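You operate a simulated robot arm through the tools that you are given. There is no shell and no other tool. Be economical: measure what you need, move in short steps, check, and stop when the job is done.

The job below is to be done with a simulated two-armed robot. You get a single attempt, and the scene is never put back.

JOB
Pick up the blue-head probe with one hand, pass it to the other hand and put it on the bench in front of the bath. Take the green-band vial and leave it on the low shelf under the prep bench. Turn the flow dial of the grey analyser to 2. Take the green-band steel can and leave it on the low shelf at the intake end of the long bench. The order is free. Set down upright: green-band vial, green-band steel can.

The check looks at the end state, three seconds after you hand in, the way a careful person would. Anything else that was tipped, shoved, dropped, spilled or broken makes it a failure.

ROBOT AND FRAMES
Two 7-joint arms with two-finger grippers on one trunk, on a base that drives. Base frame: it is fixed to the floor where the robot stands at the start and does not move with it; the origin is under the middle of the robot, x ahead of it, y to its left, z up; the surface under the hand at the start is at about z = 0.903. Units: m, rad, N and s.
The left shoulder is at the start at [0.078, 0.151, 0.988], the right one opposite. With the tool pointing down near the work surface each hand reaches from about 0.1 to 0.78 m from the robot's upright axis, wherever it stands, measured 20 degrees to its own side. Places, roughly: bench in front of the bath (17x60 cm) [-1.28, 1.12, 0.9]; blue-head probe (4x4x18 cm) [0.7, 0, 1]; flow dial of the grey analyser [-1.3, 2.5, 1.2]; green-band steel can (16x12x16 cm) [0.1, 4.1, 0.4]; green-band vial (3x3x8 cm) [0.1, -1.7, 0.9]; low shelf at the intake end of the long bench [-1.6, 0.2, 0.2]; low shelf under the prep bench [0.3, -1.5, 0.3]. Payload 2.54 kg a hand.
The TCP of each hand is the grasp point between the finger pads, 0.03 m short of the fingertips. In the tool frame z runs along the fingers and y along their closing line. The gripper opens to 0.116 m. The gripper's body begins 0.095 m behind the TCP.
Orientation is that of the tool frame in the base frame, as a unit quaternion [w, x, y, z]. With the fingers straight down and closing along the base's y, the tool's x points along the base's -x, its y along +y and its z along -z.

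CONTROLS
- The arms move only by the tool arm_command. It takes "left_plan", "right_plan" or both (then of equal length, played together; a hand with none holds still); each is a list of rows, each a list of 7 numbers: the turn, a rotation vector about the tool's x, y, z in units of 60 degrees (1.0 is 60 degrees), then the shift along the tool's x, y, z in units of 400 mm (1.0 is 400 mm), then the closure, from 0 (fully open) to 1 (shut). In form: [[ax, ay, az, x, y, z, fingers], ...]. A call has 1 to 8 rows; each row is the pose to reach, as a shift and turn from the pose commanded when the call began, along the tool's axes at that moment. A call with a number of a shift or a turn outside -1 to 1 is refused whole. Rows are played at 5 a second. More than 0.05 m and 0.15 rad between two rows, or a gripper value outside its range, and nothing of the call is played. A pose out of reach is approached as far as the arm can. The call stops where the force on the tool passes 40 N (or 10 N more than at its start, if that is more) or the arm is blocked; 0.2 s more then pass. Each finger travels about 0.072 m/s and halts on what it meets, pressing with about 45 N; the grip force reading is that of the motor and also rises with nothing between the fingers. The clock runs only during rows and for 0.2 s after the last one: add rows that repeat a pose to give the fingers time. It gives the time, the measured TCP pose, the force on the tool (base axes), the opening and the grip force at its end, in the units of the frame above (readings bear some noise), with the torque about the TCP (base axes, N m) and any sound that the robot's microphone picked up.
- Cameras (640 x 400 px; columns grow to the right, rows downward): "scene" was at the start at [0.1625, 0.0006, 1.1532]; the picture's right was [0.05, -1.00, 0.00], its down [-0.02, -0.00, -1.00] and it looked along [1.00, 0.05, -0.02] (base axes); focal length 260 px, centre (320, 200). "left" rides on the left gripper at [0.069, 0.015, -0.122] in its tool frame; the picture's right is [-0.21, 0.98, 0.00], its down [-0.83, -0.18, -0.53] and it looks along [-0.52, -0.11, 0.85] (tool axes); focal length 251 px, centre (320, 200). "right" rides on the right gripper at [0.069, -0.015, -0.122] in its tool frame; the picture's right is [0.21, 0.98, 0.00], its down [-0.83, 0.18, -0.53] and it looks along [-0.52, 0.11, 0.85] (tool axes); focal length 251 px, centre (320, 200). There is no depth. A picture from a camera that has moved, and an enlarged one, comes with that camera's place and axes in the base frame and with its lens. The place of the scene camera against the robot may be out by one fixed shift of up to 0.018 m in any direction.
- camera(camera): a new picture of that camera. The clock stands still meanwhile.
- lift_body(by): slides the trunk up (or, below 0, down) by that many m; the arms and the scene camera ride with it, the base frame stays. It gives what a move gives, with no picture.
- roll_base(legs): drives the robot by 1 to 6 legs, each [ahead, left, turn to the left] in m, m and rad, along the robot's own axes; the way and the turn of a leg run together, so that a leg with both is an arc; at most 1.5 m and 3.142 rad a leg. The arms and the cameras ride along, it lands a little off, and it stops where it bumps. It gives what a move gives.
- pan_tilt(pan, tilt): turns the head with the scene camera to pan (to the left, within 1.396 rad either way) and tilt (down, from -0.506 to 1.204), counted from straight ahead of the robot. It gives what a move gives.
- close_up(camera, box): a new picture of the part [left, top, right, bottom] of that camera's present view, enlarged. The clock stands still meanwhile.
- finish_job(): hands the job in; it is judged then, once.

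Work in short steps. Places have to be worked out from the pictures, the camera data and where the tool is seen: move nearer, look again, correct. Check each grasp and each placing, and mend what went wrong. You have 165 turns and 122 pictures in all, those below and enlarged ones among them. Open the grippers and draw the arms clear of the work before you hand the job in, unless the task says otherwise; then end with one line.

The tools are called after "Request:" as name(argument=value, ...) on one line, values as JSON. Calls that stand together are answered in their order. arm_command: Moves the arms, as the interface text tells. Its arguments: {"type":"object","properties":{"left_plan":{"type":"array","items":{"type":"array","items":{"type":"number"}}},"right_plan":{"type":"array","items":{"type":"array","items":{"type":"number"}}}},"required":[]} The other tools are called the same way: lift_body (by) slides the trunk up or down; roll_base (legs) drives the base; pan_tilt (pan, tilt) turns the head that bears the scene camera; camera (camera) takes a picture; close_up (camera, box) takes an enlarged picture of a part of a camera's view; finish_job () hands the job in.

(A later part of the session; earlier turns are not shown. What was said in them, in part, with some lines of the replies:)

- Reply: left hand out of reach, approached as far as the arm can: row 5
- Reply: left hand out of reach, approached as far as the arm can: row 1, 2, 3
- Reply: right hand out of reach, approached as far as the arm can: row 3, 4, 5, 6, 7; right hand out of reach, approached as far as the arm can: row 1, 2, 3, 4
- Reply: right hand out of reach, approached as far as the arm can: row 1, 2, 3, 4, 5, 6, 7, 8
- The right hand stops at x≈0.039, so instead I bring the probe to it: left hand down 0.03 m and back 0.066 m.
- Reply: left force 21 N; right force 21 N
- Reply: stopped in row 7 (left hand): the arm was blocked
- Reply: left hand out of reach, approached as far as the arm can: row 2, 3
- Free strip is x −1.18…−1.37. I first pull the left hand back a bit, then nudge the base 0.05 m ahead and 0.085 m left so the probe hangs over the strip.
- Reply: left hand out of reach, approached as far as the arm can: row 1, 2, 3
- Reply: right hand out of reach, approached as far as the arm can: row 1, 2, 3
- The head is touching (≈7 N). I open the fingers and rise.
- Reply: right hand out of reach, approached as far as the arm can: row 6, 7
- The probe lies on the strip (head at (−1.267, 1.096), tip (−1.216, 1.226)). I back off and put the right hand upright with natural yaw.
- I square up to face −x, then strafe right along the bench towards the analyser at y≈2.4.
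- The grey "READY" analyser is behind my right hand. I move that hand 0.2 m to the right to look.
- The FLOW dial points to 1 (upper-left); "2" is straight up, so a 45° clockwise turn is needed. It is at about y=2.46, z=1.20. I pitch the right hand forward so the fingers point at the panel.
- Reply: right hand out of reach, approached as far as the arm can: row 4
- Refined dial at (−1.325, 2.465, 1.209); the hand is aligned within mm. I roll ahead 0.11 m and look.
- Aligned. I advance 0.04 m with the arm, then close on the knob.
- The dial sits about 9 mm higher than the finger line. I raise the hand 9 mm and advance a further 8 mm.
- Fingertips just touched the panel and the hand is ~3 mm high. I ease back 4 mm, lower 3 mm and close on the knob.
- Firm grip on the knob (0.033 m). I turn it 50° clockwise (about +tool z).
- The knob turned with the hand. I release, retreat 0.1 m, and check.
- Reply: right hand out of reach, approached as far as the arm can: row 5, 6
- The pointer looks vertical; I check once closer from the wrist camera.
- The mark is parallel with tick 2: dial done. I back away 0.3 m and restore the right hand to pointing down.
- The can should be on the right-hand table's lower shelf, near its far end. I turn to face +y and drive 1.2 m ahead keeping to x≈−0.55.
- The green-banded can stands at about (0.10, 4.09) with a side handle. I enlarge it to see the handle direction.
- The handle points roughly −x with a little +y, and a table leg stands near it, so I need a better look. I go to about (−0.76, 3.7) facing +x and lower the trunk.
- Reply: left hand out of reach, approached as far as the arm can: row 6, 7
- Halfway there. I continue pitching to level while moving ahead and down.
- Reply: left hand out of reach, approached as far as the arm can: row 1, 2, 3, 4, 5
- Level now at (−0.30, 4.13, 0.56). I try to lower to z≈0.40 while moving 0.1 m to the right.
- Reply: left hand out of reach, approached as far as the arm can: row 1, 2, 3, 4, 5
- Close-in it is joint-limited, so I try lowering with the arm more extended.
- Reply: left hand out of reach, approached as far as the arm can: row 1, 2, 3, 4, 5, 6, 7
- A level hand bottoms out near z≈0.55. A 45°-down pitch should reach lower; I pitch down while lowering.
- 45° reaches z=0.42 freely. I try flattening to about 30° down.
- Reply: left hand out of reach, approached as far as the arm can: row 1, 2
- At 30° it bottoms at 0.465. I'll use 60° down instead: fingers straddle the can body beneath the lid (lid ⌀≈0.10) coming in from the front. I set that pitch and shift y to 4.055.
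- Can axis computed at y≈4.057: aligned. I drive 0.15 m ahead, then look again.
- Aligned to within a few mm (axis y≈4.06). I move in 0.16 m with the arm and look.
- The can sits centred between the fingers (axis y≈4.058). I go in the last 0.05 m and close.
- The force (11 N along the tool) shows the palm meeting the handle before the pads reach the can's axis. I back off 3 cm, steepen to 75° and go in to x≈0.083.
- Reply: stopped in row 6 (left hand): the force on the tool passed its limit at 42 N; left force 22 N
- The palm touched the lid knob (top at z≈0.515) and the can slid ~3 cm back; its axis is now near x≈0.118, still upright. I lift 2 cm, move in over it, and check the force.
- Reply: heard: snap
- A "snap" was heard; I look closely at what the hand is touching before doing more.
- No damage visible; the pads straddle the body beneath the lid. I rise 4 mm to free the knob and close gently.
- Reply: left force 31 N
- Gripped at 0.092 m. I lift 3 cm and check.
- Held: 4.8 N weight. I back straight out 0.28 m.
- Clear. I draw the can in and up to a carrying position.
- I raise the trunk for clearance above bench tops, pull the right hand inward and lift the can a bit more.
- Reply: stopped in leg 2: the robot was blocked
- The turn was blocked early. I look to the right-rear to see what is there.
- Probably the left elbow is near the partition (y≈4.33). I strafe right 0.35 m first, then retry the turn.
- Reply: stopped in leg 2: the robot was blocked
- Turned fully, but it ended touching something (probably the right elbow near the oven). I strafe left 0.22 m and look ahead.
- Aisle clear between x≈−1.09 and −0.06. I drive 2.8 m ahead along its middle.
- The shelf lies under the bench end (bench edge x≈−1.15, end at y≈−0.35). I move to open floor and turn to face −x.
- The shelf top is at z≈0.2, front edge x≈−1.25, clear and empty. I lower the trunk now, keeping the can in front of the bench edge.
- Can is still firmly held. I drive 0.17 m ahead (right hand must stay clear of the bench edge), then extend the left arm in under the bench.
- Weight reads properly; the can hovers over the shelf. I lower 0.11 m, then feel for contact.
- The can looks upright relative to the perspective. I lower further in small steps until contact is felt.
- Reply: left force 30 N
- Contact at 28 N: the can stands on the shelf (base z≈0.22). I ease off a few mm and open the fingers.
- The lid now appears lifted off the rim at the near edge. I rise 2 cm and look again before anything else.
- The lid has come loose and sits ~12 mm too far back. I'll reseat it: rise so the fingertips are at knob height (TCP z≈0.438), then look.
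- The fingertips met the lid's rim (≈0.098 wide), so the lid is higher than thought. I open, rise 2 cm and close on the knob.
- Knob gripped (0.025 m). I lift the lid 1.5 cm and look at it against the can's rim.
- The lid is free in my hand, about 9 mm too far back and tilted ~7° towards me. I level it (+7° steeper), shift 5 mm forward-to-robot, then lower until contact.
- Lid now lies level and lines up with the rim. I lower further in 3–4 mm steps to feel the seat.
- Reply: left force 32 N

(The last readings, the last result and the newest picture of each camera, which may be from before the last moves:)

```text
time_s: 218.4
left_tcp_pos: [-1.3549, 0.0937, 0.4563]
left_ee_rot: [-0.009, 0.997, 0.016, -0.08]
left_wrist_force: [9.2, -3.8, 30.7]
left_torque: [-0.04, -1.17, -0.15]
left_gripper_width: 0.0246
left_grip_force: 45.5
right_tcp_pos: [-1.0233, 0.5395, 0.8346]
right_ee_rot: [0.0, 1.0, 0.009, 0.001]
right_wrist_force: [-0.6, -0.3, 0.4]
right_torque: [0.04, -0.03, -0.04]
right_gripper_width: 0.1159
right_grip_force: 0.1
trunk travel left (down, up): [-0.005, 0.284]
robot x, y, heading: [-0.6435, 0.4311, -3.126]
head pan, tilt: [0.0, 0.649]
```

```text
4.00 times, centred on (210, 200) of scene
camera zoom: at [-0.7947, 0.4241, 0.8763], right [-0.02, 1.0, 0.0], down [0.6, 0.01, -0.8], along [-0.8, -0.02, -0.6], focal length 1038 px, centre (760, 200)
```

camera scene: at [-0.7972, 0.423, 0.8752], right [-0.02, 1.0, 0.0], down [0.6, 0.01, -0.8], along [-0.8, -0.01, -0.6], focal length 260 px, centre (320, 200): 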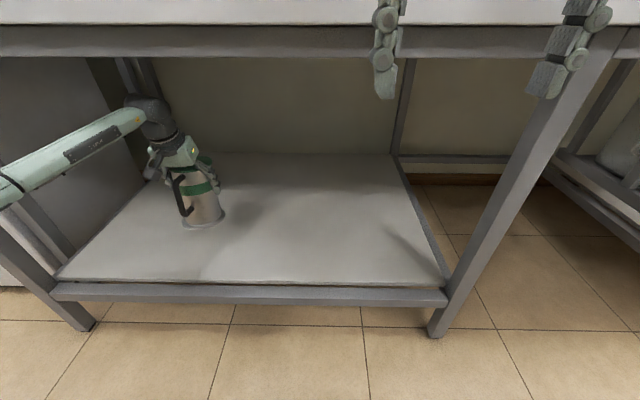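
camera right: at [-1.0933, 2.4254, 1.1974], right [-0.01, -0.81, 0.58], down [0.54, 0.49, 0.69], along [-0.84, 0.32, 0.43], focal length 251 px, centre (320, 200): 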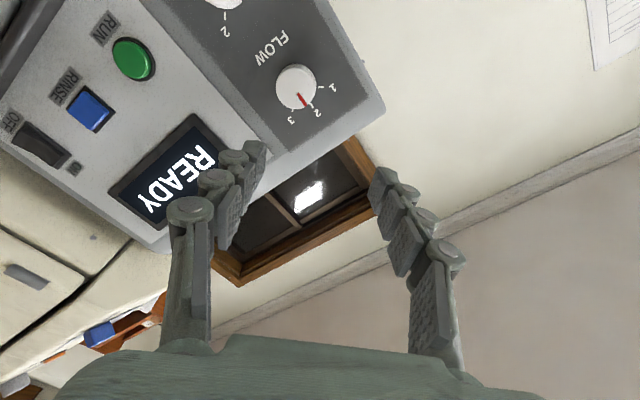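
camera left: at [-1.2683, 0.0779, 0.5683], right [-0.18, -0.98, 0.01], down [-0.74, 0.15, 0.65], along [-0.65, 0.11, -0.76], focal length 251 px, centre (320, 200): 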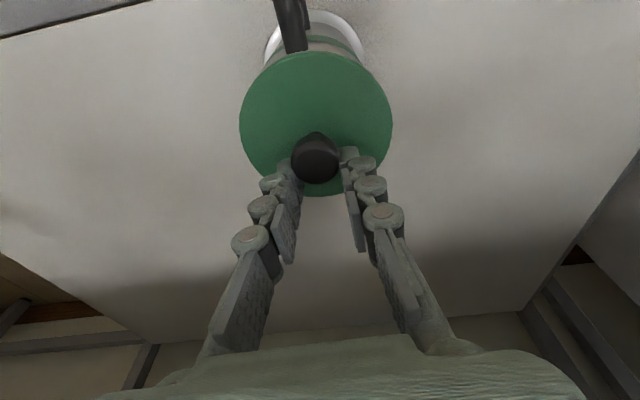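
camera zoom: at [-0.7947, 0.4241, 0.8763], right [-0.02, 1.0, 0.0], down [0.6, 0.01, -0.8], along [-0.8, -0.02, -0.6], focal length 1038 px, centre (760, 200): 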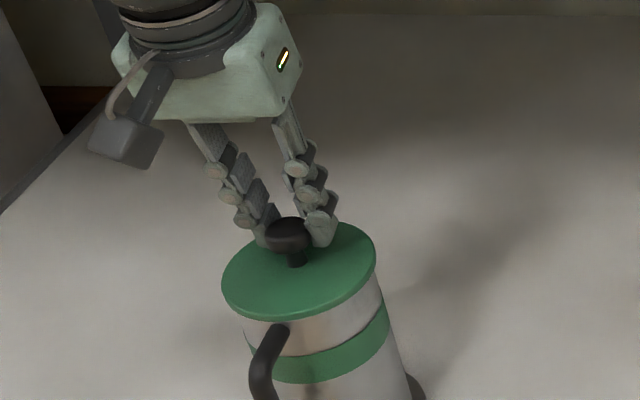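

Contact at 31 N with the lid looking flush on the rim. I ease off, open the fingers and look.

Request:
arm_command(left_plan=[[0, 0, 0, -0.001, 0, -0.015, 1], [0, 0, 0, -0.001, 0, -0.015, 0.8], [0, 0, 0, -0.001, 0, -0.015, 0.5], [0, 0, 0, -0.001, 0, -0.015, 0.5], [0, 0, 0, -0.012, 0, -0.1, 0.5], [0, 0, 0, -0.02, 0, -0.18, 0.5]])

Request:
camera(camera="left")

Request:
close_up(camera="scene", box=[150, 150, 270, 250])

```text
time_s: 219.8
left_tcp_pos: [-1.3515, 0.0925, 0.5212]
left_ee_rot: [-0.01, 0.997, 0.015, -0.075]
left_wrist_force: [-0.1, 0.5, -1.0]
left_torque: [-0.03, 0.0, 0.0]
left_gripper_width: 0.0582
left_grip_force: 0.0
right_tcp_pos: [-1.0274, 0.5392, 0.8328]
right_ee_rot: [0.0, 1.0, 0.01, 0.003]
right_wrist_force: [-0.6, 0.5, 0.6]
right_torque: [0.01, 0.01, 0.02]
right_gripper_width: 0.1163
right_grip_force: 0.1
trunk travel left (down, up): [-0.005, 0.284]
robot x, y, heading: [-0.6428, 0.4295, -3.12]
head pan, tilt: [0.0, 0.649]
heard: snap
```

```text
15 pictures are left
camera left: at [-1.2649, 0.0762, 0.6316], right [-0.18, -0.98, 0.01], down [-0.74, 0.15, 0.66], along [-0.65, 0.11, -0.76], focal length 251 px, centre (320, 200)
```

left: 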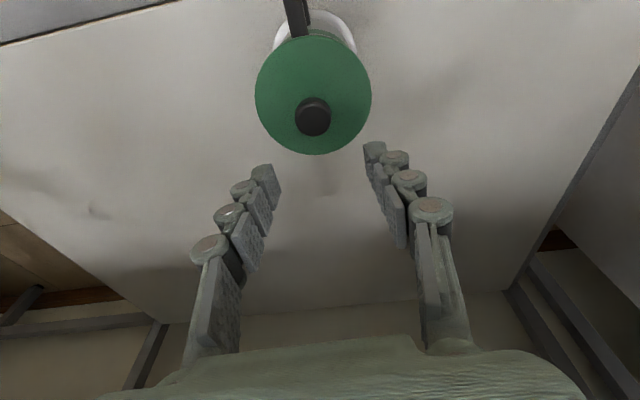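

```text
4.00 times, centred on (210, 200) of scene
camera zoom: at [-0.7969, 0.4232, 0.8753], right [-0.02, 1.0, 0.0], down [0.6, 0.01, -0.8], along [-0.8, -0.01, -0.6], focal length 1038 px, centre (760, 200)
```

zoom: 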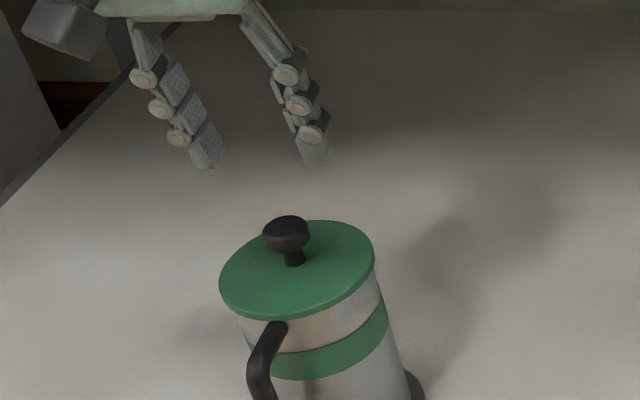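

A second snap: the lid clicked back on; the can stands upright and closed on the shelf. I back straight out.

Request:
roll_base(legs=[[-0.36, 0, 0]])

Request:
camera(camera="scene")

```text
time_s: 222.1
left_tcp_pos: [-0.9842, 0.0993, 0.523]
left_ee_rot: [-0.009, 0.997, 0.013, -0.074]
left_wrist_force: [0.0, -0.5, -0.3]
left_torque: [-0.02, 0.03, 0.01]
left_gripper_width: 0.058
left_grip_force: 0.0
right_tcp_pos: [-0.6582, 0.546, 0.8336]
right_ee_rot: [-0.001, 1.0, 0.008, 0.002]
right_wrist_force: [0.4, 0.6, 0.0]
right_torque: [0.03, 0.0, -0.01]
right_gripper_width: 0.1159
right_grip_force: 0.2
trunk travel left (down, up): [-0.005, 0.284]
robot x, y, heading: [-0.2801, 0.4345, -3.122]
head pan, tilt: [0.0, 0.649]
```

```text
13 pictures are left
camera scene: at [-0.4305, 0.4301, 0.8753], right [-0.02, 1.0, 0.0], down [0.6, 0.01, -0.8], along [-0.8, -0.01, -0.6], focal length 260 px, centre (320, 200)
```

scene: 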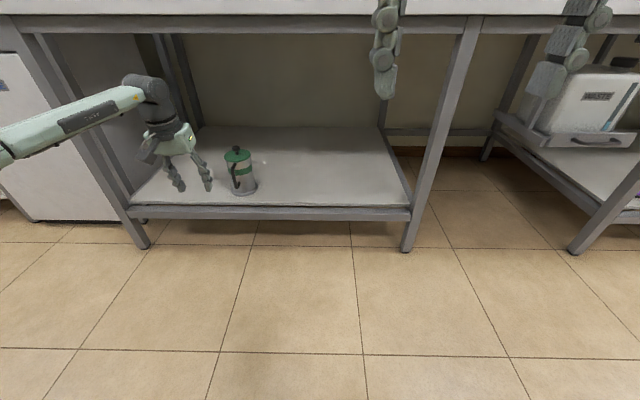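

Can is in place. Now for the vial: I raise the trunk and draw the left hand up and back into a travel pose.

Request:
lift_body(by=0.28)

Request:
arm_command(left_plan=[[0, 0, 0, 0.063, 0, -0.1, 0.5], [0, 0, 0, 0.126, 0, -0.2, 0.5], [0, 0, 0, 0.189, 0, -0.3, 0.5], [0, 0, 0, 0.252, 0, -0.4, 0.5], [0, 0, 0, 0.315, 0, -0.5, 0.5], [0, 0, 0, 0.378, 0, -0.6, 0.5], [0, 0, 0, 0.441, 0, -0.7, 0.5], [0, 0, 0, 0.505, 0, -0.8, 0.5]])

Request:
roll_base(legs=[[0, 0, 1.55], [1.3, -0.4, 0]])

Request:
pan_tilt(pan=0.5, tilt=0.3)

Request:
camera(camera="scene")

```text
time_s: 225.0
left_tcp_pos: [-0.9849, 0.0981, 0.8018]
left_ee_rot: [-0.009, 0.997, 0.015, -0.075]
left_wrist_force: [-0.2, 0.0, 0.0]
left_torque: [0.01, 0.03, -0.01]
left_gripper_width: 0.0581
left_grip_force: 0.0
right_tcp_pos: [-0.6599, 0.5469, 1.1133]
right_ee_rot: [-0.001, 1.0, 0.009, 0.002]
right_wrist_force: [-0.2, 0.1, 0.5]
right_torque: [0.04, 0.03, -0.03]
right_gripper_width: 0.116
right_grip_force: 0.0
trunk travel left (down, up): [-0.285, 0.004]
robot x, y, heading: [-0.2794, 0.4348, -3.128]
head pan, tilt: [0.0, 0.649]
```

```text
time_s: 226.8
left_tcp_pos: [-0.7356, 0.1014, 1.0841]
left_ee_rot: [-0.009, 0.997, 0.014, -0.075]
left_wrist_force: [0.1, 0.3, -0.7]
left_torque: [-0.05, -0.01, 0.03]
left_gripper_width: 0.0579
left_grip_force: 0.1
right_tcp_pos: [-0.6593, 0.5461, 1.1132]
right_ee_rot: [-0.001, 1.0, 0.008, 0.002]
right_wrist_force: [0.5, 0.2, 0.2]
right_torque: [0.0, 0.02, 0.0]
right_gripper_width: 0.1158
right_grip_force: 0.1
trunk travel left (down, up): [-0.285, 0.004]
robot x, y, heading: [-0.2847, 0.4351, -3.128]
head pan, tilt: [0.0, 0.649]
```

```text
time_s: 228.8
left_tcp_pos: [-0.5564, -0.1022, 1.0849]
left_ee_rot: [0.006, 0.969, 0.234, -0.076]
left_wrist_force: [-0.3, -0.6, 0.4]
left_torque: [0.0, 0.02, -0.04]
left_gripper_width: 0.058
left_grip_force: 0.0
right_tcp_pos: [-0.679, 0.3314, 1.1141]
right_ee_rot: [-0.002, 0.973, 0.229, 0.002]
right_wrist_force: [-0.7, -0.3, 0.3]
right_torque: [0.06, 0.02, 0.0]
right_gripper_width: 0.116
right_grip_force: 0.0
trunk travel left (down, up): [-0.285, 0.004]
robot x, y, heading: [-0.2906, 0.3976, -2.675]
head pan, tilt: [0.0, 0.649]
stopped in leg 1: the robot was blocked; the commanded pose is now the measured one
```

```text
time_s: 229.8
left_tcp_pos: [-0.5571, -0.1004, 1.0852]
left_ee_rot: [0.008, 0.969, 0.234, -0.076]
left_wrist_force: [-0.2, 0.5, -0.8]
left_torque: [-0.01, -0.01, 0.0]
left_gripper_width: 0.0578
left_grip_force: 0.1
right_tcp_pos: [-0.6809, 0.3338, 1.1133]
right_ee_rot: [-0.001, 0.973, 0.229, 0.002]
right_wrist_force: [0.1, -0.2, -0.3]
right_torque: [-0.03, -0.01, -0.02]
right_gripper_width: 0.1161
right_grip_force: 0.0
trunk travel left (down, up): [-0.285, 0.004]
robot x, y, heading: [-0.2912, 0.4, -2.678]
head pan, tilt: [0.499, 0.3]
```

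```text
12 pictures are left
camera scene: at [-0.3995, 0.2868, 1.187], right [-0.82, 0.57, 0.0], down [0.17, 0.24, -0.96], along [-0.55, -0.78, -0.3], focal length 260 px, centre (320, 200)
```

scene: 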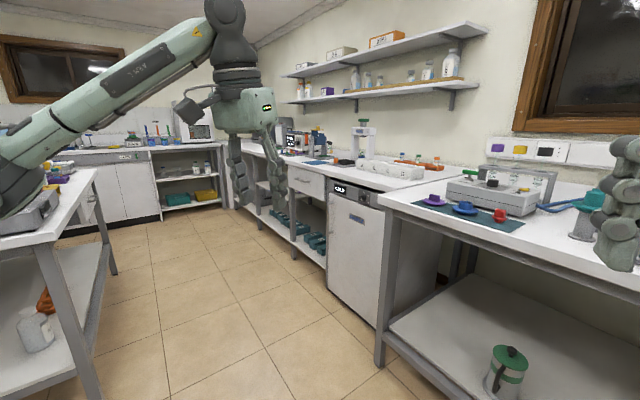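

The base rear met the bench behind me. I move ahead 0.3 m first, then finish the turn and drive along the aisle.

Request:
roll_base(legs=[[0.32, 0, 0], [0, 0, 1.107], [1.25, -0.15, 0]])

```text
time_s: 240.7
left_tcp_pos: [-0.3941, -1.4532, 1.0851]
left_ee_rot: [0.047, 0.7, 0.71, -0.061]
left_wrist_force: [-0.1, 0.0, -0.5]
left_torque: [0.01, 0.0, 0.0]
left_gripper_width: 0.0582
left_grip_force: 0.1
right_tcp_pos: [-0.8386, -1.3695, 1.1143]
right_ee_rot: [-0.003, 0.706, 0.708, 0.002]
right_wrist_force: [-0.2, -0.1, 0.1]
right_torque: [0.0, 0.01, 0.02]
right_gripper_width: 0.116
right_grip_force: 0.1
trunk travel left (down, up): [-0.285, 0.004]
robot x, y, heading: [-0.7216, -0.9936, -1.566]
head pan, tilt: [0.499, 0.3]
```

Next I drive 1.0 m further, turn left to face the prep bench (+x), and look down at it.

Request:
roll_base(legs=[[1.0, 0, 0], [0, 0, 1.566]])

Request:
pan_tilt(pan=0.25, tilt=0.35)

Request:
camera(camera="scene")

```text
time_s: 249.9
left_tcp_pos: [-0.2551, -1.6997, 1.085]
left_ee_rot: [0.077, 0.003, 0.997, -0.01]
left_wrist_force: [-0.7, 0.0, 0.0]
left_torque: [-0.01, 0.01, -0.02]
left_gripper_width: 0.058
left_grip_force: 0.1
right_tcp_pos: [-0.3472, -2.1416, 1.113]
right_ee_rot: [-0.002, 0.008, 1.0, 0.0]
right_wrist_force: [0.5, -0.6, -0.5]
right_torque: [-0.02, -0.01, 0.02]
right_gripper_width: 0.1159
right_grip_force: 0.1
trunk travel left (down, up): [-0.285, 0.004]
robot x, y, heading: [-0.7233, -2.0205, -0.013]
head pan, tilt: [0.499, 0.3]
```

```text
time_s: 250.6
left_tcp_pos: [-0.2558, -1.6996, 1.086]
left_ee_rot: [0.077, 0.002, 0.997, -0.01]
left_wrist_force: [0.0, 0.5, 0.1]
left_torque: [0.0, 0.0, 0.01]
left_gripper_width: 0.058
left_grip_force: 0.0
right_tcp_pos: [-0.3459, -2.143, 1.1141]
right_ee_rot: [-0.002, 0.007, 1.0, 0.0]
right_wrist_force: [-0.2, 1.2, -0.8]
right_torque: [0.0, -0.04, 0.02]
right_gripper_width: 0.1157
right_grip_force: 0.0
trunk travel left (down, up): [-0.285, 0.004]
robot x, y, heading: [-0.7275, -2.0196, -0.014]
head pan, tilt: [0.25, 0.351]
```

```text
11 pictures are left
camera scene: at [-0.5604, -2.0029, 1.1824], right [0.23, -0.97, 0.0], down [-0.33, -0.08, -0.94], along [0.91, 0.22, -0.34], focal length 260 px, centre (320, 200)
```

scene: 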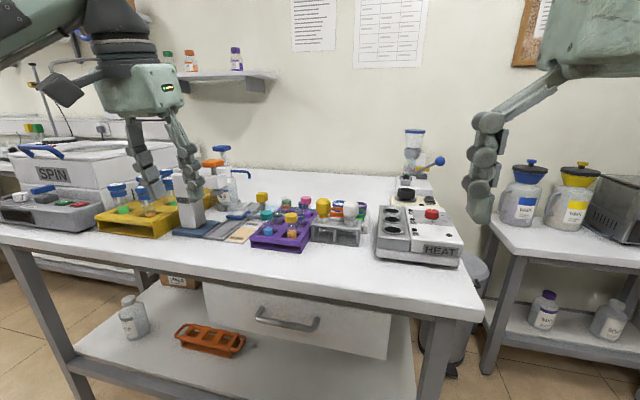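

The vial should be in the racks near the centre; I enlarge that region.

Request:
close_up(camera="scene", box=[90, 160, 380, 260])

```text
2.21 times, centred on (235, 210) of scene
camera zoom: at [-0.5604, -2.0029, 1.1824], right [0.23, -0.97, 0.0], down [-0.33, -0.08, -0.94], along [0.91, 0.22, -0.34], focal length 573 px, centre (508, 178)
```

zoom: 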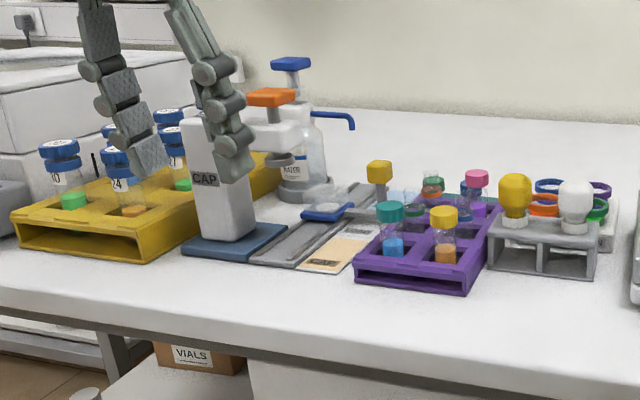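

The green-banded vial looks to be the back-middle one in the purple rack, near (0.07, −1.75). I roll ahead 0.2 m and right 0.055 m, and view it with the left wrist camera.

Request:
roll_base(legs=[[0.2, -0.055, 0]])

Request:
camera(camera="left")

```text
time_s: 252.3
left_tcp_pos: [-0.0563, -1.757, 1.085]
left_ee_rot: [0.075, 0.002, 0.997, -0.011]
left_wrist_force: [0.0, -0.1, 0.4]
left_torque: [0.01, 0.05, 0.03]
left_gripper_width: 0.0579
left_grip_force: 0.0
right_tcp_pos: [-0.1472, -2.2001, 1.1135]
right_ee_rot: [-0.003, 0.008, 1.0, 0.0]
right_wrist_force: [0.4, 0.4, -0.8]
right_torque: [0.02, 0.04, 0.02]
right_gripper_width: 0.116
right_grip_force: 0.1
trunk travel left (down, up): [-0.285, 0.004]
robot x, y, heading: [-0.5294, -2.0721, -0.013]
head pan, tilt: [0.25, 0.351]
```

```text
9 pictures are left
camera left: at [-0.144, -1.7396, 1.195], right [0.22, 0.98, 0.01], down [0.73, -0.17, 0.66], along [0.64, -0.13, -0.75], focal length 251 px, centre (320, 200)
```

left: 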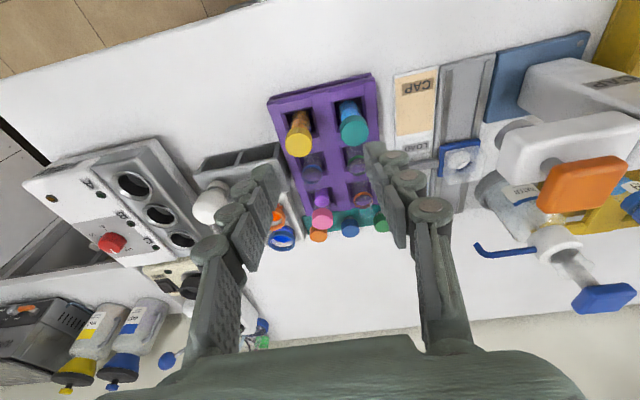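

Request:
close_up(camera="left", box=[240, 60, 440, 250])

```text
2.11 times, centred on (340, 155) of left
camera zoom: at [-0.144, -1.7396, 1.195], right [0.22, 0.98, 0.01], down [0.73, -0.17, 0.66], along [0.64, -0.13, -0.75], focal length 529 px, centre (278, 295)
```

zoom: 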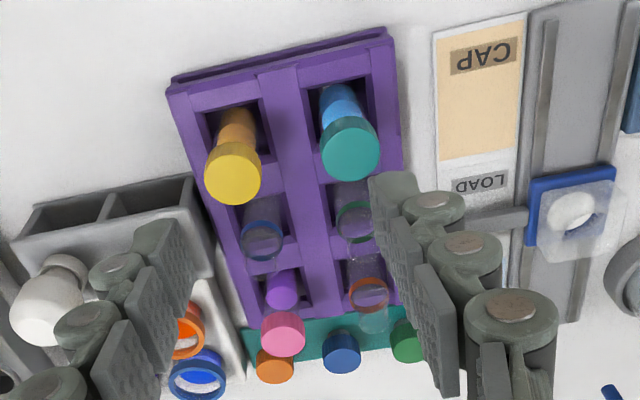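

The caps sit at z≈0.90, so this bench is lower (~0.82); the green-ring open vial is the middle-left one of the purple rack, about (0.064, −1.725), rim z≈0.89. I move above it to z≈0.99 and look.

Request:
arm_command(left_plan=[[0, 0, 0, -0.063, 0.019, 0.07, 0.5], [0, 0, 0, -0.126, 0.038, 0.14, 0.5], [0, 0, 0, -0.189, 0.056, 0.21, 0.5], [0, 0, 0, -0.2515, 0.075, 0.279, 0.5]])

Request:
close_up(camera="left", box=[220, 20, 440, 260])

```text
time_s: 253.3
left_tcp_pos: [0.0608, -1.7295, 0.988]
left_ee_rot: [0.075, 0.003, 0.997, -0.01]
left_wrist_force: [0.4, -0.2, 0.5]
left_torque: [0.01, 0.04, 0.04]
left_gripper_width: 0.0578
left_grip_force: 0.0
right_tcp_pos: [-0.1472, -2.1988, 1.1135]
right_ee_rot: [-0.003, 0.007, 1.0, 0.001]
right_wrist_force: [-0.5, 0.7, 0.4]
right_torque: [-0.01, 0.02, -0.01]
right_gripper_width: 0.1162
right_grip_force: 0.0
trunk travel left (down, up): [-0.285, 0.004]
robot x, y, heading: [-0.5219, -2.078, -0.017]
head pan, tilt: [0.25, 0.351]
```

```text
1.67 times, centred on (330, 140) of left
camera zoom: at [-0.0272, -1.7123, 1.099], right [0.22, 0.98, 0.01], down [0.73, -0.17, 0.66], along [0.64, -0.13, -0.75], focal length 419 px, centre (303, 300)
```

zoom: 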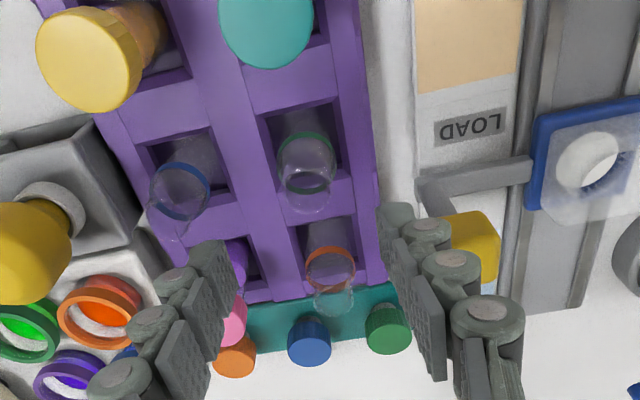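

Two-view triangulation agrees: vial rim at (0.065, −1.7285, 0.913). I descend to TCP z≈0.912 (tips ≈0.88, just above the rack top), then close.

Request:
arm_command(left_plan=[[0, 0, 0, -0.005, 0.0025, 0.065, 0.5], [0, 0, 0, 0.006, 0.0025, 0.13, 0.5], [0, 0, 0, 0.0185, 0.0025, 0.19, 0.5]])

Request:
camera(camera="left")

```text
time_s: 254.1
left_tcp_pos: [0.0654, -1.73, 0.9139]
left_ee_rot: [0.077, 0.002, 0.997, -0.011]
left_wrist_force: [0.2, 0.3, 0.6]
left_torque: [0.04, -0.03, 0.0]
left_gripper_width: 0.0584
left_grip_force: 0.9
right_tcp_pos: [-0.1484, -2.199, 1.1133]
right_ee_rot: [-0.002, 0.007, 1.0, 0.0]
right_wrist_force: [0.3, 1.1, 0.3]
right_torque: [0.01, -0.04, 0.03]
right_gripper_width: 0.1157
right_grip_force: 0.1
trunk travel left (down, up): [-0.285, 0.004]
robot x, y, heading: [-0.526, -2.0785, -0.016]
head pan, tilt: [0.25, 0.351]
```

```text
6 pictures are left
camera left: at [-0.0226, -1.7124, 1.0231], right [0.22, 0.98, 0.01], down [0.73, -0.17, 0.66], along [0.64, -0.13, -0.75], focal length 251 px, centre (320, 200)
```

left: 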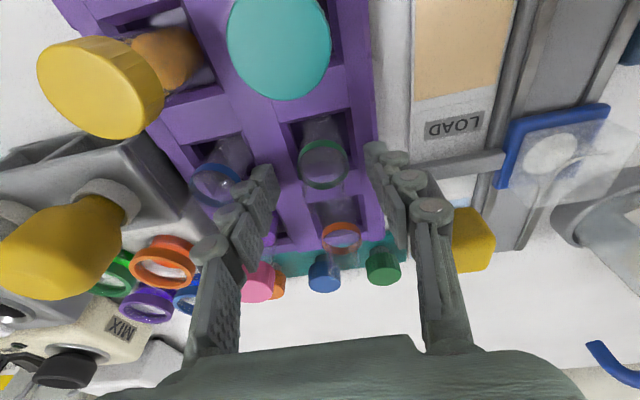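

Re-triangulated over three views, the green rim is at about (0.056, −1.726, 0.899). I narrow the fingers slightly, shift back 8 mm, lower 8 mm, and close.

Request:
arm_command(left_plan=[[0, 0, 0, 0, 0.005, 0, 0.57], [0, 0, 0, 0.02, 0.007, -0.003, 0.57], [0, 0, 0, 0.023, 0.007, 0.017, 0.57], [0, 0, 0, 0.023, 0.007, 0.017, 0.75], [0, 0, 0, 0.023, 0.007, 0.017, 0.9], [0, 0, 0, 0.023, 0.007, 0.017, 1], [0, 0, 0, 0.023, 0.007, 0.017, 1]])

```text
time_s: 255.1
left_tcp_pos: [0.0562, -1.7222, 0.9136]
left_ee_rot: [0.087, -0.003, 0.996, -0.008]
left_wrist_force: [-1.5, 5.9, 16.1]
left_torque: [0.47, 0.18, -0.01]
left_gripper_width: 0.0266
left_grip_force: 21.0
right_tcp_pos: [-0.1493, -2.1993, 1.1144]
right_ee_rot: [0.0, 0.006, 1.0, 0.0]
right_wrist_force: [0.8, -0.3, 0.7]
right_torque: [0.01, 0.0, 0.03]
right_gripper_width: 0.1159
right_grip_force: 0.0
trunk travel left (down, up): [-0.285, 0.004]
robot x, y, heading: [-0.5223, -2.0764, -0.013]
head pan, tilt: [0.25, 0.351]
stopped in row 4 (left hand): the force on the tool passed its limit at 44 N (the readings are from after the stop); the commanded pose is now the measured one
```

Unexpected contact (44 N upward) on the left finger. I look before continuing.

Request:
camera(camera="left")

```text
5 pictures are left
camera left: at [-0.0327, -1.7059, 1.0222], right [0.21, 0.98, 0.02], down [0.72, -0.17, 0.67], along [0.66, -0.12, -0.74], focal length 251 px, centre (320, 200)
```

left: 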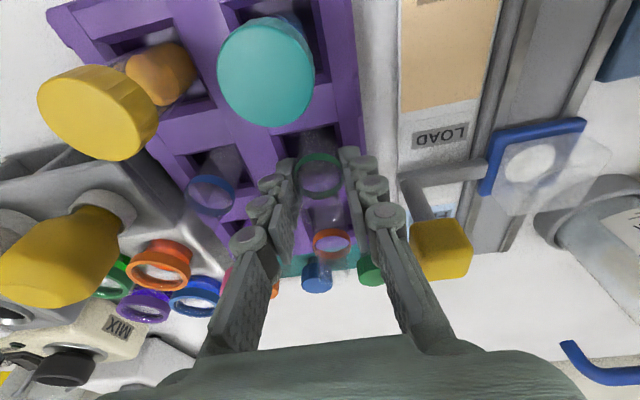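

The vial is between the pads; the tips were just on the rack top. I raise 3 mm, close fully, and check.

Request:
arm_command(left_plan=[[0, 0, 0, -0.001, 0, -0.008, 0.75], [0, 0, 0, -0.001, 0, -0.008, 1], [0, 0, 0, -0.001, 0, -0.008, 1], [0, 0, 0, -0.001, 0, -0.008, 1]])

```text
time_s: 256.1
left_tcp_pos: [0.0574, -1.7236, 0.9128]
left_ee_rot: [0.084, -0.001, 0.996, -0.008]
left_wrist_force: [-0.3, 4.5, 8.7]
left_torque: [0.28, 0.0, -0.01]
left_gripper_width: 0.0252
left_grip_force: 44.5
right_tcp_pos: [-0.148, -2.1999, 1.1133]
right_ee_rot: [-0.002, 0.007, 1.0, 0.0]
right_wrist_force: [-0.3, -0.4, 0.5]
right_torque: [-0.03, 0.03, -0.02]
right_gripper_width: 0.1158
right_grip_force: 0.0
trunk travel left (down, up): [-0.285, 0.004]
robot x, y, heading: [-0.5266, -2.0782, -0.017]
head pan, tilt: [0.25, 0.351]
```

Gripped at 0.025 m, 45 N. I lift straight up 9 cm.

Request:
arm_command(left_plan=[[0, 0, 0, -0.008, 0, -0.055, 1], [0, 0, 0, -0.017, 0, -0.11, 1], [0, 0, 0, -0.026, 0, -0.165, 1], [0, 0, 0, -0.035, 0, -0.225, 1], [0, 0, 0, -0.043, 0, -0.28, 1]])

Request:
camera(camera="left")

```text
time_s: 257.2
left_tcp_pos: [0.0552, -1.7247, 1.0275]
left_ee_rot: [0.084, 0.0, 0.996, -0.009]
left_wrist_force: [-0.2, 0.1, 0.1]
left_torque: [0.01, 0.0, 0.01]
left_gripper_width: 0.0252
left_grip_force: 45.6
right_tcp_pos: [-0.1476, -2.2011, 1.1133]
right_ee_rot: [-0.002, 0.007, 1.0, -0.001]
right_wrist_force: [0.4, -0.7, -1.1]
right_torque: [-0.02, -0.04, 0.03]
right_gripper_width: 0.116
right_grip_force: 0.0
trunk travel left (down, up): [-0.285, 0.004]
robot x, y, heading: [-0.5267, -2.0815, -0.009]
head pan, tilt: [0.25, 0.351]
```

```text
4 pictures are left
camera left: at [-0.0336, -1.7078, 1.1365], right [0.21, 0.98, 0.02], down [0.73, -0.17, 0.67], along [0.65, -0.13, -0.74], focal length 251 px, centre (320, 200)
```

left: 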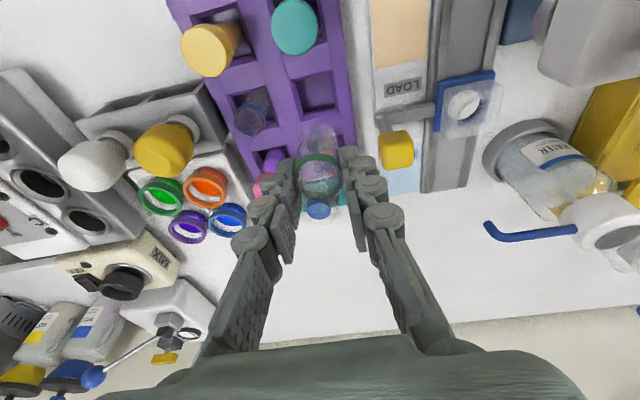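

The vial is in the hand. I back off 0.3 m, shift left 0.3 m, and lower the trunk with the hand in front of the bench edge.

Request:
roll_base(legs=[[-0.3, 0, 0], [0, 0.3, 0]])

Request:
lift_body(by=-0.28)

Request:
arm_command(left_plan=[[0, 0, 0, 0.017, 0, 0.11, 1], [0, 0, 0, 0.034, 0, 0.22, 1], [0, 0, 0, 0.051, 0, 0.33, 1], [0, 0, 0, 0.068, 0, 0.44, 1], [0, 0, 0, 0.085, 0, 0.55, 1], [0, 0, 0, 0.1, 0, 0.65, 1]])

Request:
pan_tilt(pan=0.3, tilt=0.55)

Request:
camera(camera="scene")

```text
time_s: 262.3
left_tcp_pos: [-0.242, -1.4218, 1.0287]
left_ee_rot: [0.083, -0.003, 0.996, -0.009]
left_wrist_force: [-0.1, 0.4, -1.0]
left_torque: [-0.06, 0.0, 0.02]
left_gripper_width: 0.0251
left_grip_force: 45.5
right_tcp_pos: [-0.4427, -1.8983, 1.1128]
right_ee_rot: [-0.002, 0.006, 1.0, 0.0]
right_wrist_force: [-0.6, -0.7, -0.3]
right_torque: [-0.01, -0.03, -0.01]
right_gripper_width: 0.116
right_grip_force: 0.0
trunk travel left (down, up): [-0.285, 0.004]
robot x, y, heading: [-0.8187, -1.777, -0.005]
head pan, tilt: [0.25, 0.351]
```

```text
time_s: 265.1
left_tcp_pos: [-0.242, -1.4232, 0.7482]
left_ee_rot: [0.083, -0.003, 0.996, -0.008]
left_wrist_force: [0.5, 0.0, 0.0]
left_torque: [0.01, 0.01, -0.03]
left_gripper_width: 0.0252
left_grip_force: 44.4
right_tcp_pos: [-0.4424, -1.8997, 0.8337]
right_ee_rot: [-0.002, 0.005, 1.0, 0.001]
right_wrist_force: [0.1, 0.1, -0.6]
right_torque: [-0.01, -0.03, 0.01]
right_gripper_width: 0.1159
right_grip_force: 0.1
trunk travel left (down, up): [-0.005, 0.284]
robot x, y, heading: [-0.8206, -1.7822, -0.007]
head pan, tilt: [0.25, 0.351]
```

```text
time_s: 266.6
left_tcp_pos: [-0.2375, -1.4279, 0.4839]
left_ee_rot: [0.085, -0.004, 0.996, -0.008]
left_wrist_force: [-0.2, 0.1, 0.7]
left_torque: [-0.01, 0.05, -0.02]
left_gripper_width: 0.0253
left_grip_force: 44.7
right_tcp_pos: [-0.4431, -1.899, 0.8343]
right_ee_rot: [-0.002, 0.005, 1.0, 0.0]
right_wrist_force: [-0.8, -0.7, -0.5]
right_torque: [0.02, 0.02, 0.01]
right_gripper_width: 0.1159
right_grip_force: 0.1
trunk travel left (down, up): [-0.005, 0.284]
robot x, y, heading: [-0.8188, -1.7775, -0.007]
head pan, tilt: [0.25, 0.351]
```

```text
time_s: 267.3
left_tcp_pos: [-0.2379, -1.4263, 0.4836]
left_ee_rot: [0.084, -0.003, 0.996, -0.008]
left_wrist_force: [0.0, 0.3, -0.1]
left_torque: [-0.01, -0.01, -0.01]
left_gripper_width: 0.025
left_grip_force: 45.5
right_tcp_pos: [-0.4432, -1.8984, 0.833]
right_ee_rot: [-0.002, 0.005, 1.0, 0.0]
right_wrist_force: [0.1, -0.1, 0.7]
right_torque: [0.0, -0.02, 0.01]
right_gripper_width: 0.1158
right_grip_force: 0.1
trunk travel left (down, up): [-0.005, 0.284]
robot x, y, heading: [-0.8224, -1.7795, -0.007]
head pan, tilt: [0.3, 0.55]
```

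```text
3 pictures are left
camera scene: at [-0.6618, -1.7565, 0.8841], right [0.29, -0.96, 0.0], down [-0.5, -0.15, -0.85], along [0.82, 0.25, -0.52], focal length 260 px, centre (320, 200)
```

scene: 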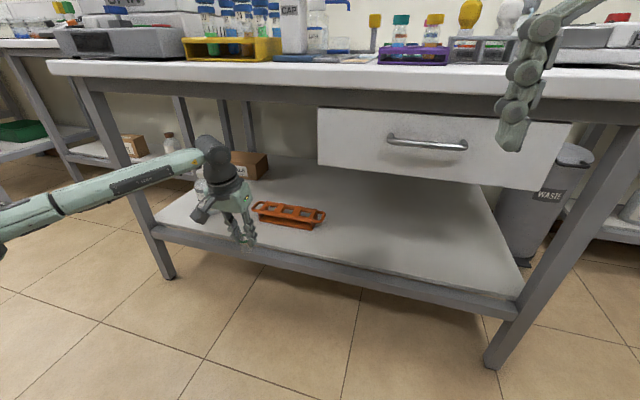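

Shelf top is z≈0.31, front edge x≈−0.09; the strip in front of the orange rack is free at (−0.033, −1.46). I roll 0.13 m ahead and 0.03 m right, then extend and lower to z≈0.425.

Request:
roll_base(legs=[[0.13, -0.03, 0]])

Request:
arm_command(left_plan=[[0, 0, 0, -0.09, 0, 0.02, 1], [0, 0, 0, -0.175, 0, 0.04, 1]])

```text
time_s: 268.6
left_tcp_pos: [-0.1111, -1.4578, 0.4827]
left_ee_rot: [0.083, -0.003, 0.997, -0.008]
left_wrist_force: [0.3, -0.1, -0.1]
left_torque: [-0.03, 0.02, 0.01]
left_gripper_width: 0.0252
left_grip_force: 45.3
right_tcp_pos: [-0.3153, -1.9291, 0.8333]
right_ee_rot: [-0.002, 0.005, 1.0, 0.0]
right_wrist_force: [0.9, 1.5, 0.3]
right_torque: [0.01, -0.01, -0.02]
right_gripper_width: 0.1156
right_grip_force: 0.1
trunk travel left (down, up): [-0.005, 0.284]
robot x, y, heading: [-0.6906, -1.8073, -0.011]
head pan, tilt: [0.3, 0.55]
```

```text
time_s: 269.2
left_tcp_pos: [-0.0387, -1.4575, 0.4811]
left_ee_rot: [0.084, -0.002, 0.996, -0.009]
left_wrist_force: [0.3, -0.1, -1.0]
left_torque: [-0.01, -0.02, -0.02]
left_gripper_width: 0.0248
left_grip_force: 45.1
right_tcp_pos: [-0.3148, -1.9291, 0.8328]
right_ee_rot: [-0.002, 0.005, 1.0, 0.0]
right_wrist_force: [0.1, -0.1, 0.6]
right_torque: [0.01, -0.01, 0.0]
right_gripper_width: 0.116
right_grip_force: 0.1
trunk travel left (down, up): [-0.005, 0.284]
robot x, y, heading: [-0.689, -1.8078, -0.003]
head pan, tilt: [0.3, 0.55]
```

Now I lower 5 cm, then in small steps.

Request:
arm_command(left_plan=[[0, 0, 0, -0.005, 0, 0.062, 1], [0, 0, 0, 0.004, 0, 0.124, 1], [0, 0, 0, 0.01, 0, 0.16, 1]])

Request:
close_up(camera="scene", box=[180, 130, 360, 280])

```text
time_s: 270.0
left_tcp_pos: [-0.0318, -1.4569, 0.4153]
left_ee_rot: [0.083, -0.002, 0.997, -0.009]
left_wrist_force: [0.7, 0.5, 0.4]
left_torque: [0.0, -0.03, -0.01]
left_gripper_width: 0.0253
left_grip_force: 44.7
right_tcp_pos: [-0.3145, -1.9283, 0.8324]
right_ee_rot: [-0.002, 0.005, 1.0, 0.0]
right_wrist_force: [0.6, 0.4, -0.5]
right_torque: [0.01, 0.01, -0.02]
right_gripper_width: 0.1161
right_grip_force: 0.1
trunk travel left (down, up): [-0.005, 0.284]
robot x, y, heading: [-0.6918, -1.8086, -0.014]
head pan, tilt: [0.3, 0.55]
```

```text
2.67 times, centred on (270, 205) of scene
camera zoom: at [-0.5335, -1.7872, 0.8841], right [0.29, -0.96, 0.0], down [-0.5, -0.15, -0.85], along [0.82, 0.25, -0.52], focal length 692 px, centre (453, 187)
```

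zoom: 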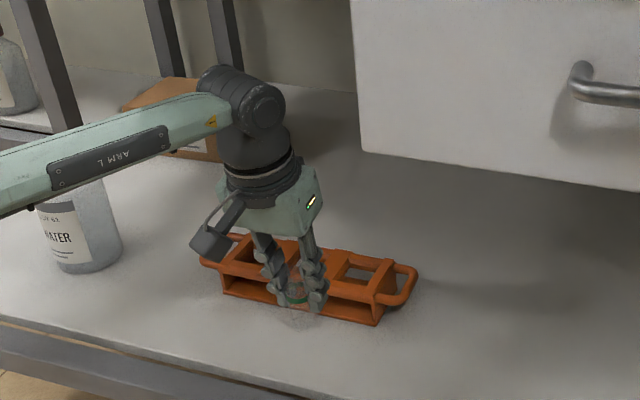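

The vial hangs clear between the shelf edge and the orange rack. I shift 8 mm inward and lower gently to contact.

Request:
arm_command(left_plan=[[0, 0, 0, -0.02, 0, 0.003, 1], [0, 0, 0, -0.018, 0, 0.015, 1], [0, 0, 0, -0.017, 0, 0.024, 1]])

```text
time_s: 270.8
left_tcp_pos: [-0.0231, -1.458, 0.408]
left_ee_rot: [0.083, -0.003, 0.996, -0.008]
left_wrist_force: [0.5, 0.7, -0.5]
left_torque: [-0.01, -0.03, -0.01]
left_gripper_width: 0.0249
left_grip_force: 45.4
right_tcp_pos: [-0.3164, -1.9289, 0.8326]
right_ee_rot: [-0.003, 0.004, 1.0, 0.0]
right_wrist_force: [0.8, 0.1, 0.4]
right_torque: [0.0, -0.04, 0.0]
right_gripper_width: 0.1162
right_grip_force: 0.1
trunk travel left (down, up): [-0.005, 0.284]
robot x, y, heading: [-0.6914, -1.8079, -0.005]
head pan, tilt: [0.3, 0.55]
```

Request:
arm_command(left_plan=[[0, 0, 0, 0.001, 0, 0.007, 1], [0, 0, 0, 0.002, 0, 0.014, 1]])

```text
time_s: 271.4
left_tcp_pos: [-0.023, -1.458, 0.4021]
left_ee_rot: [0.084, -0.003, 0.996, -0.009]
left_wrist_force: [0.1, 0.8, 0.4]
left_torque: [0.01, -0.02, 0.02]
left_gripper_width: 0.0252
left_grip_force: 45.5
right_tcp_pos: [-0.3135, -1.929, 0.8329]
right_ee_rot: [-0.002, 0.005, 1.0, 0.0]
right_wrist_force: [-1.6, -0.2, 0.4]
right_torque: [0.01, 0.03, -0.01]
right_gripper_width: 0.1158
right_grip_force: 0.0
trunk travel left (down, up): [-0.005, 0.284]
robot x, y, heading: [-0.6888, -1.8076, -0.009]
head pan, tilt: [0.3, 0.55]
```

No contact yet at z=0.402; I keep stepping down.

Request:
arm_command(left_plan=[[0, 0, 0, 0.001, 0, 0.007, 1], [0, 0, 0, 0.002, 0, 0.014, 1]])

```text
time_s: 272.0
left_tcp_pos: [-0.0242, -1.4576, 0.3959]
left_ee_rot: [0.083, -0.003, 0.996, -0.009]
left_wrist_force: [0.6, -0.2, 0.2]
left_torque: [0.0, -0.04, -0.01]
left_gripper_width: 0.0252
left_grip_force: 45.0
right_tcp_pos: [-0.3147, -1.9294, 0.8338]
right_ee_rot: [-0.002, 0.004, 1.0, 0.001]
right_wrist_force: [-0.1, -0.1, 0.8]
right_torque: [0.0, 0.01, -0.01]
right_gripper_width: 0.1163
right_grip_force: 0.2
trunk travel left (down, up): [-0.005, 0.284]
robot x, y, heading: [-0.6923, -1.8087, -0.005]
head pan, tilt: [0.3, 0.55]
```

Still none; I continue in 3 mm rows.

Request:
arm_command(left_plan=[[0, 0, 0, 0.001, 0, 0.007, 1], [0, 0, 0, 0.002, 0, 0.014, 1]])

```text
time_s: 272.6
left_tcp_pos: [-0.023, -1.4596, 0.3895]
left_ee_rot: [0.083, -0.003, 0.996, -0.008]
left_wrist_force: [-0.8, -0.2, 0.0]
left_torque: [-0.01, 0.0, 0.02]
left_gripper_width: 0.0252
left_grip_force: 44.8
right_tcp_pos: [-0.315, -1.9283, 0.8343]
right_ee_rot: [-0.002, 0.004, 1.0, -0.001]
right_wrist_force: [-0.2, 0.7, 0.4]
right_torque: [0.01, -0.01, 0.01]
right_gripper_width: 0.1161
right_grip_force: 0.1
trunk travel left (down, up): [-0.005, 0.284]
robot x, y, heading: [-0.6877, -1.8111, -0.003]
head pan, tilt: [0.3, 0.55]
```

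Request:
arm_command(left_plan=[[0, 0, 0, 0.001, 0, 0.007, 1], [0, 0, 0, 0.002, 0, 0.014, 1]])

```text
time_s: 273.2
left_tcp_pos: [-0.022, -1.459, 0.3846]
left_ee_rot: [0.084, -0.002, 0.996, -0.008]
left_wrist_force: [-0.3, 0.4, -0.6]
left_torque: [0.01, 0.0, 0.0]
left_gripper_width: 0.0252
left_grip_force: 45.0
right_tcp_pos: [-0.3149, -1.9295, 0.8334]
right_ee_rot: [-0.001, 0.005, 1.0, 0.0]
right_wrist_force: [1.1, 0.1, -0.2]
right_torque: [0.01, -0.05, 0.03]
right_gripper_width: 0.1159
right_grip_force: 0.1
trunk travel left (down, up): [-0.005, 0.284]
robot x, y, heading: [-0.6964, -1.8088, -0.006]
head pan, tilt: [0.3, 0.55]
```

No contact at 0.385 yet; I keep stepping down in the same way.

Request:
arm_command(left_plan=[[0, 0, 0, 0.001, 0, 0.007, 1], [0, 0, 0, 0.002, 0, 0.014, 1]])

```text
time_s: 273.8
left_tcp_pos: [-0.0223, -1.4602, 0.3791]
left_ee_rot: [0.083, -0.003, 0.996, -0.008]
left_wrist_force: [-0.4, 0.5, 0.5]
left_torque: [-0.01, 0.0, 0.05]
left_gripper_width: 0.0249
left_grip_force: 45.3
right_tcp_pos: [-0.3146, -1.9282, 0.8338]
right_ee_rot: [-0.002, 0.005, 1.0, 0.0]
right_wrist_force: [-1.3, 0.1, 0.6]
right_torque: [0.04, -0.01, -0.03]
right_gripper_width: 0.1159
right_grip_force: 0.0
trunk travel left (down, up): [-0.005, 0.284]
robot x, y, heading: [-0.6903, -1.8102, -0.007]
head pan, tilt: [0.3, 0.55]
```

Still free; another step.

Request:
arm_command(left_plan=[[0, 0, 0, 0.001, 0, 0.007, 1], [0, 0, 0, 0.002, 0, 0.014, 1]])

```text
time_s: 274.4
left_tcp_pos: [-0.0216, -1.4571, 0.3727]
left_ee_rot: [0.084, -0.003, 0.996, -0.008]
left_wrist_force: [-0.4, -0.3, 0.2]
left_torque: [0.0, -0.01, 0.02]
left_gripper_width: 0.0252
left_grip_force: 45.1
right_tcp_pos: [-0.315, -1.9285, 0.8335]
right_ee_rot: [-0.002, 0.004, 1.0, 0.0]
right_wrist_force: [-0.2, 0.6, 0.4]
right_torque: [0.02, 0.02, -0.03]
right_gripper_width: 0.1159
right_grip_force: 0.0
trunk travel left (down, up): [-0.005, 0.284]
robot x, y, heading: [-0.6942, -1.8094, -0.009]
head pan, tilt: [0.3, 0.55]
```

Request:
arm_command(left_plan=[[0, 0, 0, 0.001, 0, 0.007, 1], [0, 0, 0, 0.002, 0, 0.014, 1]])

```text
time_s: 275.0
left_tcp_pos: [-0.0212, -1.4592, 0.3682]
left_ee_rot: [0.084, -0.003, 0.996, -0.008]
left_wrist_force: [0.6, -0.1, -0.3]
left_torque: [0.02, 0.02, 0.01]
left_gripper_width: 0.0254
left_grip_force: 44.6
right_tcp_pos: [-0.3143, -1.9294, 0.8339]
right_ee_rot: [-0.001, 0.004, 1.0, 0.0]
right_wrist_force: [0.7, -0.4, 0.2]
right_torque: [0.0, 0.03, 0.01]
right_gripper_width: 0.1158
right_grip_force: 0.0
trunk travel left (down, up): [-0.005, 0.284]
robot x, y, heading: [-0.6944, -1.8047, -0.012]
head pan, tilt: [0.3, 0.55]
```

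No contact at 0.368 yet. I do two more small steps.

Request:
arm_command(left_plan=[[0, 0, 0, 0.001, 0, 0.007, 1], [0, 0, 0, 0.002, 0, 0.014, 1]])

```text
time_s: 275.6
left_tcp_pos: [-0.0219, -1.4596, 0.362]
left_ee_rot: [0.084, -0.002, 0.996, -0.008]
left_wrist_force: [0.2, 0.2, -0.2]
left_torque: [-0.03, -0.01, -0.01]
left_gripper_width: 0.0253
left_grip_force: 45.1
right_tcp_pos: [-0.3146, -1.93, 0.8332]
right_ee_rot: [-0.002, 0.004, 1.0, -0.001]
right_wrist_force: [0.5, 0.4, 0.2]
right_torque: [0.0, -0.01, 0.0]
right_gripper_width: 0.1161
right_grip_force: 0.0
trunk travel left (down, up): [-0.005, 0.284]
robot x, y, heading: [-0.6943, -1.8122, -0.006]
head pan, tilt: [0.3, 0.55]
```

I take an enlarged look at the gap between vial and shelf.

Request:
close_up(camera="scene", box=[224, 210, 314, 280])

```text
5.71 times, centred on (269, 245) of scene
camera zoom: at [-0.5335, -1.7872, 0.8841], right [0.29, -0.96, 0.0], down [-0.5, -0.15, -0.85], along [0.82, 0.25, -0.52], focal length 1483 px, centre (611, -57)
```

zoom: 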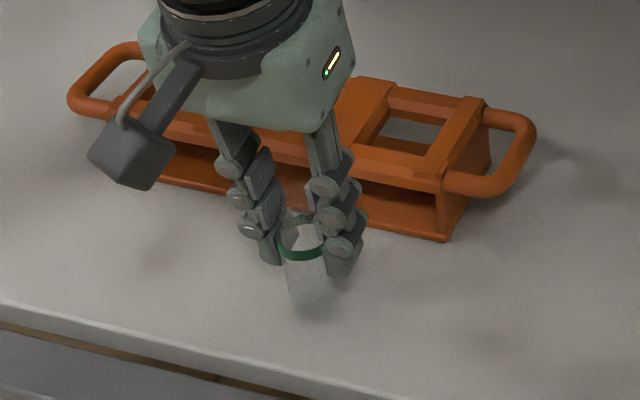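

The rim is at TCP height, so the vial bottom is at about z 0.28; the shelf must be a little lower. I continue stepping.

Request:
arm_command(left_plan=[[0, 0, 0, 0.001, 0, 0.007, 1], [0, 0, 0, 0.002, 0, 0.014, 1]])

```text
time_s: 276.2
left_tcp_pos: [-0.0217, -1.4578, 0.3574]
left_ee_rot: [0.085, -0.003, 0.996, -0.009]
left_wrist_force: [-0.4, -0.9, 1.8]
left_torque: [0.05, -0.01, 0.0]
left_gripper_width: 0.0253
left_grip_force: 45.3
right_tcp_pos: [-0.3146, -1.9293, 0.8336]
right_ee_rot: [-0.002, 0.004, 1.0, 0.0]
right_wrist_force: [-0.5, 0.4, 0.1]
right_torque: [0.03, -0.01, 0.0]
right_gripper_width: 0.1162
right_grip_force: 0.0
trunk travel left (down, up): [-0.005, 0.284]
robot x, y, heading: [-0.6913, -1.8101, -0.009]
head pan, tilt: [0.3, 0.55]
```

A hint of contact (1.8 N). One more 2.5 mm row to confirm.

Request:
arm_command(left_plan=[[0, 0, 0, 0.0005, 0, 0.006, 1]])

```text
time_s: 276.6
left_tcp_pos: [-0.0209, -1.4581, 0.3577]
left_ee_rot: [0.087, -0.003, 0.996, -0.008]
left_wrist_force: [-3.6, 0.0, 14.4]
left_torque: [0.01, 0.21, 0.0]
left_gripper_width: 0.0252
left_grip_force: 45.2
right_tcp_pos: [-0.3162, -1.9306, 0.8347]
right_ee_rot: [-0.001, 0.004, 1.0, 0.002]
right_wrist_force: [0.3, -0.1, -0.6]
right_torque: [0.01, 0.02, -0.01]
right_gripper_width: 0.1161
right_grip_force: 0.1
trunk travel left (down, up): [-0.005, 0.284]
robot x, y, heading: [-0.6883, -1.8098, -0.006]
head pan, tilt: [0.3, 0.55]
```

Contact confirmed (14 N). I ease off 2 mm, open slowly, and rise straight up.

Request:
arm_command(left_plan=[[0, 0, 0, -0.0005, 0, -0.006, 1], [0, 0, 0, -0.0005, 0, -0.006, 0.76], [0, 0, 0, -0.0005, 0, -0.006, 0.7], [0, 0, 0, -0.0005, 0, -0.006, 0.6], [0, 0, 0, -0.0005, 0, -0.006, 0.55], [0, 0, 0, -0.008, 0, -0.06, 0.55], [0, 0, 0, -0.018, 0, -0.12, 0.55], [0, 0, 0, -0.034, 0, -0.22, 0.55]])

```text
time_s: 278.4
left_tcp_pos: [-0.0207, -1.4591, 0.4417]
left_ee_rot: [0.084, -0.003, 0.996, -0.009]
left_wrist_force: [-0.2, 0.0, -0.7]
left_torque: [-0.02, -0.03, 0.02]
left_gripper_width: 0.052
left_grip_force: 0.1
right_tcp_pos: [-0.315, -1.9288, 0.8336]
right_ee_rot: [-0.002, 0.004, 1.0, -0.001]
right_wrist_force: [0.5, 1.0, 0.0]
right_torque: [-0.02, -0.01, 0.01]
right_gripper_width: 0.1162
right_grip_force: 0.1
trunk travel left (down, up): [-0.005, 0.284]
robot x, y, heading: [-0.691, -1.8107, -0.006]
head pan, tilt: [0.3, 0.55]
```

Hand is clear above the vial. I back out and use the last picture to check.

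Request:
roll_base(legs=[[-0.14, 0, 0]])

Request:
close_up(camera="scene", box=[190, 140, 430, 290])

```text
time_s: 279.7
left_tcp_pos: [-0.158, -1.4595, 0.4433]
left_ee_rot: [0.083, -0.002, 0.996, -0.009]
left_wrist_force: [-0.7, 0.3, -0.2]
left_torque: [0.0, 0.01, 0.0]
left_gripper_width: 0.0522
left_grip_force: 0.0
right_tcp_pos: [-0.4513, -1.9289, 0.8325]
right_ee_rot: [-0.001, 0.004, 1.0, 0.0]
right_wrist_force: [0.5, -0.3, 0.6]
right_torque: [0.01, 0.04, 0.03]
right_gripper_width: 0.1161
right_grip_force: 0.1
trunk travel left (down, up): [-0.005, 0.284]
robot x, y, heading: [-0.8277, -1.8068, -0.01]
head pan, tilt: [0.3, 0.55]
```

```text
2.67 times, centred on (310, 215) of scene
camera zoom: at [-0.6708, -1.7863, 0.8841], right [0.29, -0.96, 0.0], down [-0.5, -0.15, -0.85], along [0.82, 0.25, -0.52], focal length 692 px, centre (347, 160)
```

zoom: 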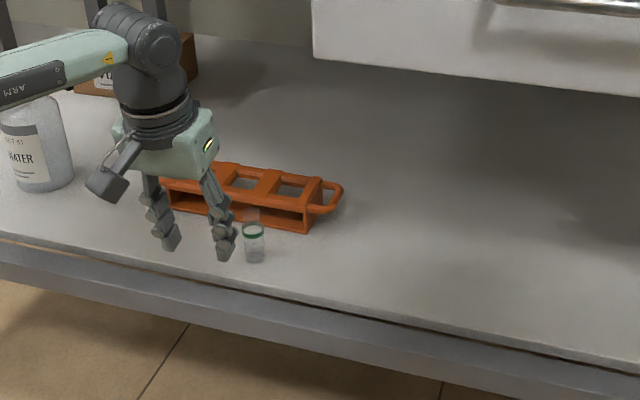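

The vial stands upright on the shelf. I open the left gripper fully while drawing the arm back, then hand in.

Request:
arm_command(left_plan=[[0, 0, 0, 0.08, 0, -0.02, 0.55], [0, 0, 0, 0.16, 0, -0.04, 0.3], [0, 0, 0, 0.2, 0, -0.06, 0], [0, 0, 0, 0.2, 0, -0.06, 0]])

Request:
finish_job()

```text
time_s: 280.7
left_tcp_pos: [-0.241, -1.4584, 0.4543]
left_ee_rot: [0.083, -0.002, 0.997, -0.008]
left_wrist_force: [0.0, -0.1, -1.0]
left_torque: [-0.04, -0.01, 0.0]
left_gripper_width: 0.116
left_grip_force: 0.0
right_tcp_pos: [-0.4531, -1.9285, 0.833]
right_ee_rot: [-0.002, 0.005, 1.0, 0.001]
right_wrist_force: [0.8, -0.1, 0.4]
right_torque: [-0.01, 0.02, 0.0]
right_gripper_width: 0.1161
right_grip_force: 0.0
trunk travel left (down, up): [-0.005, 0.284]
robot x, y, heading: [-0.8299, -1.806, -0.01]
head pan, tilt: [0.3, 0.55]
```

```text
The job is handed in.
```

All four parts were done and the job is handed in: the probe was passed hand to hand and laid in front of the bath, the flow dial is at 2, and the can and vial stand upright on their shelves. The can's lid popped off while I gripped it, so I pressed it back on and it looks seated; the base also bumped something three times while turning, and I saw nothing disturbed but did not check each spot.
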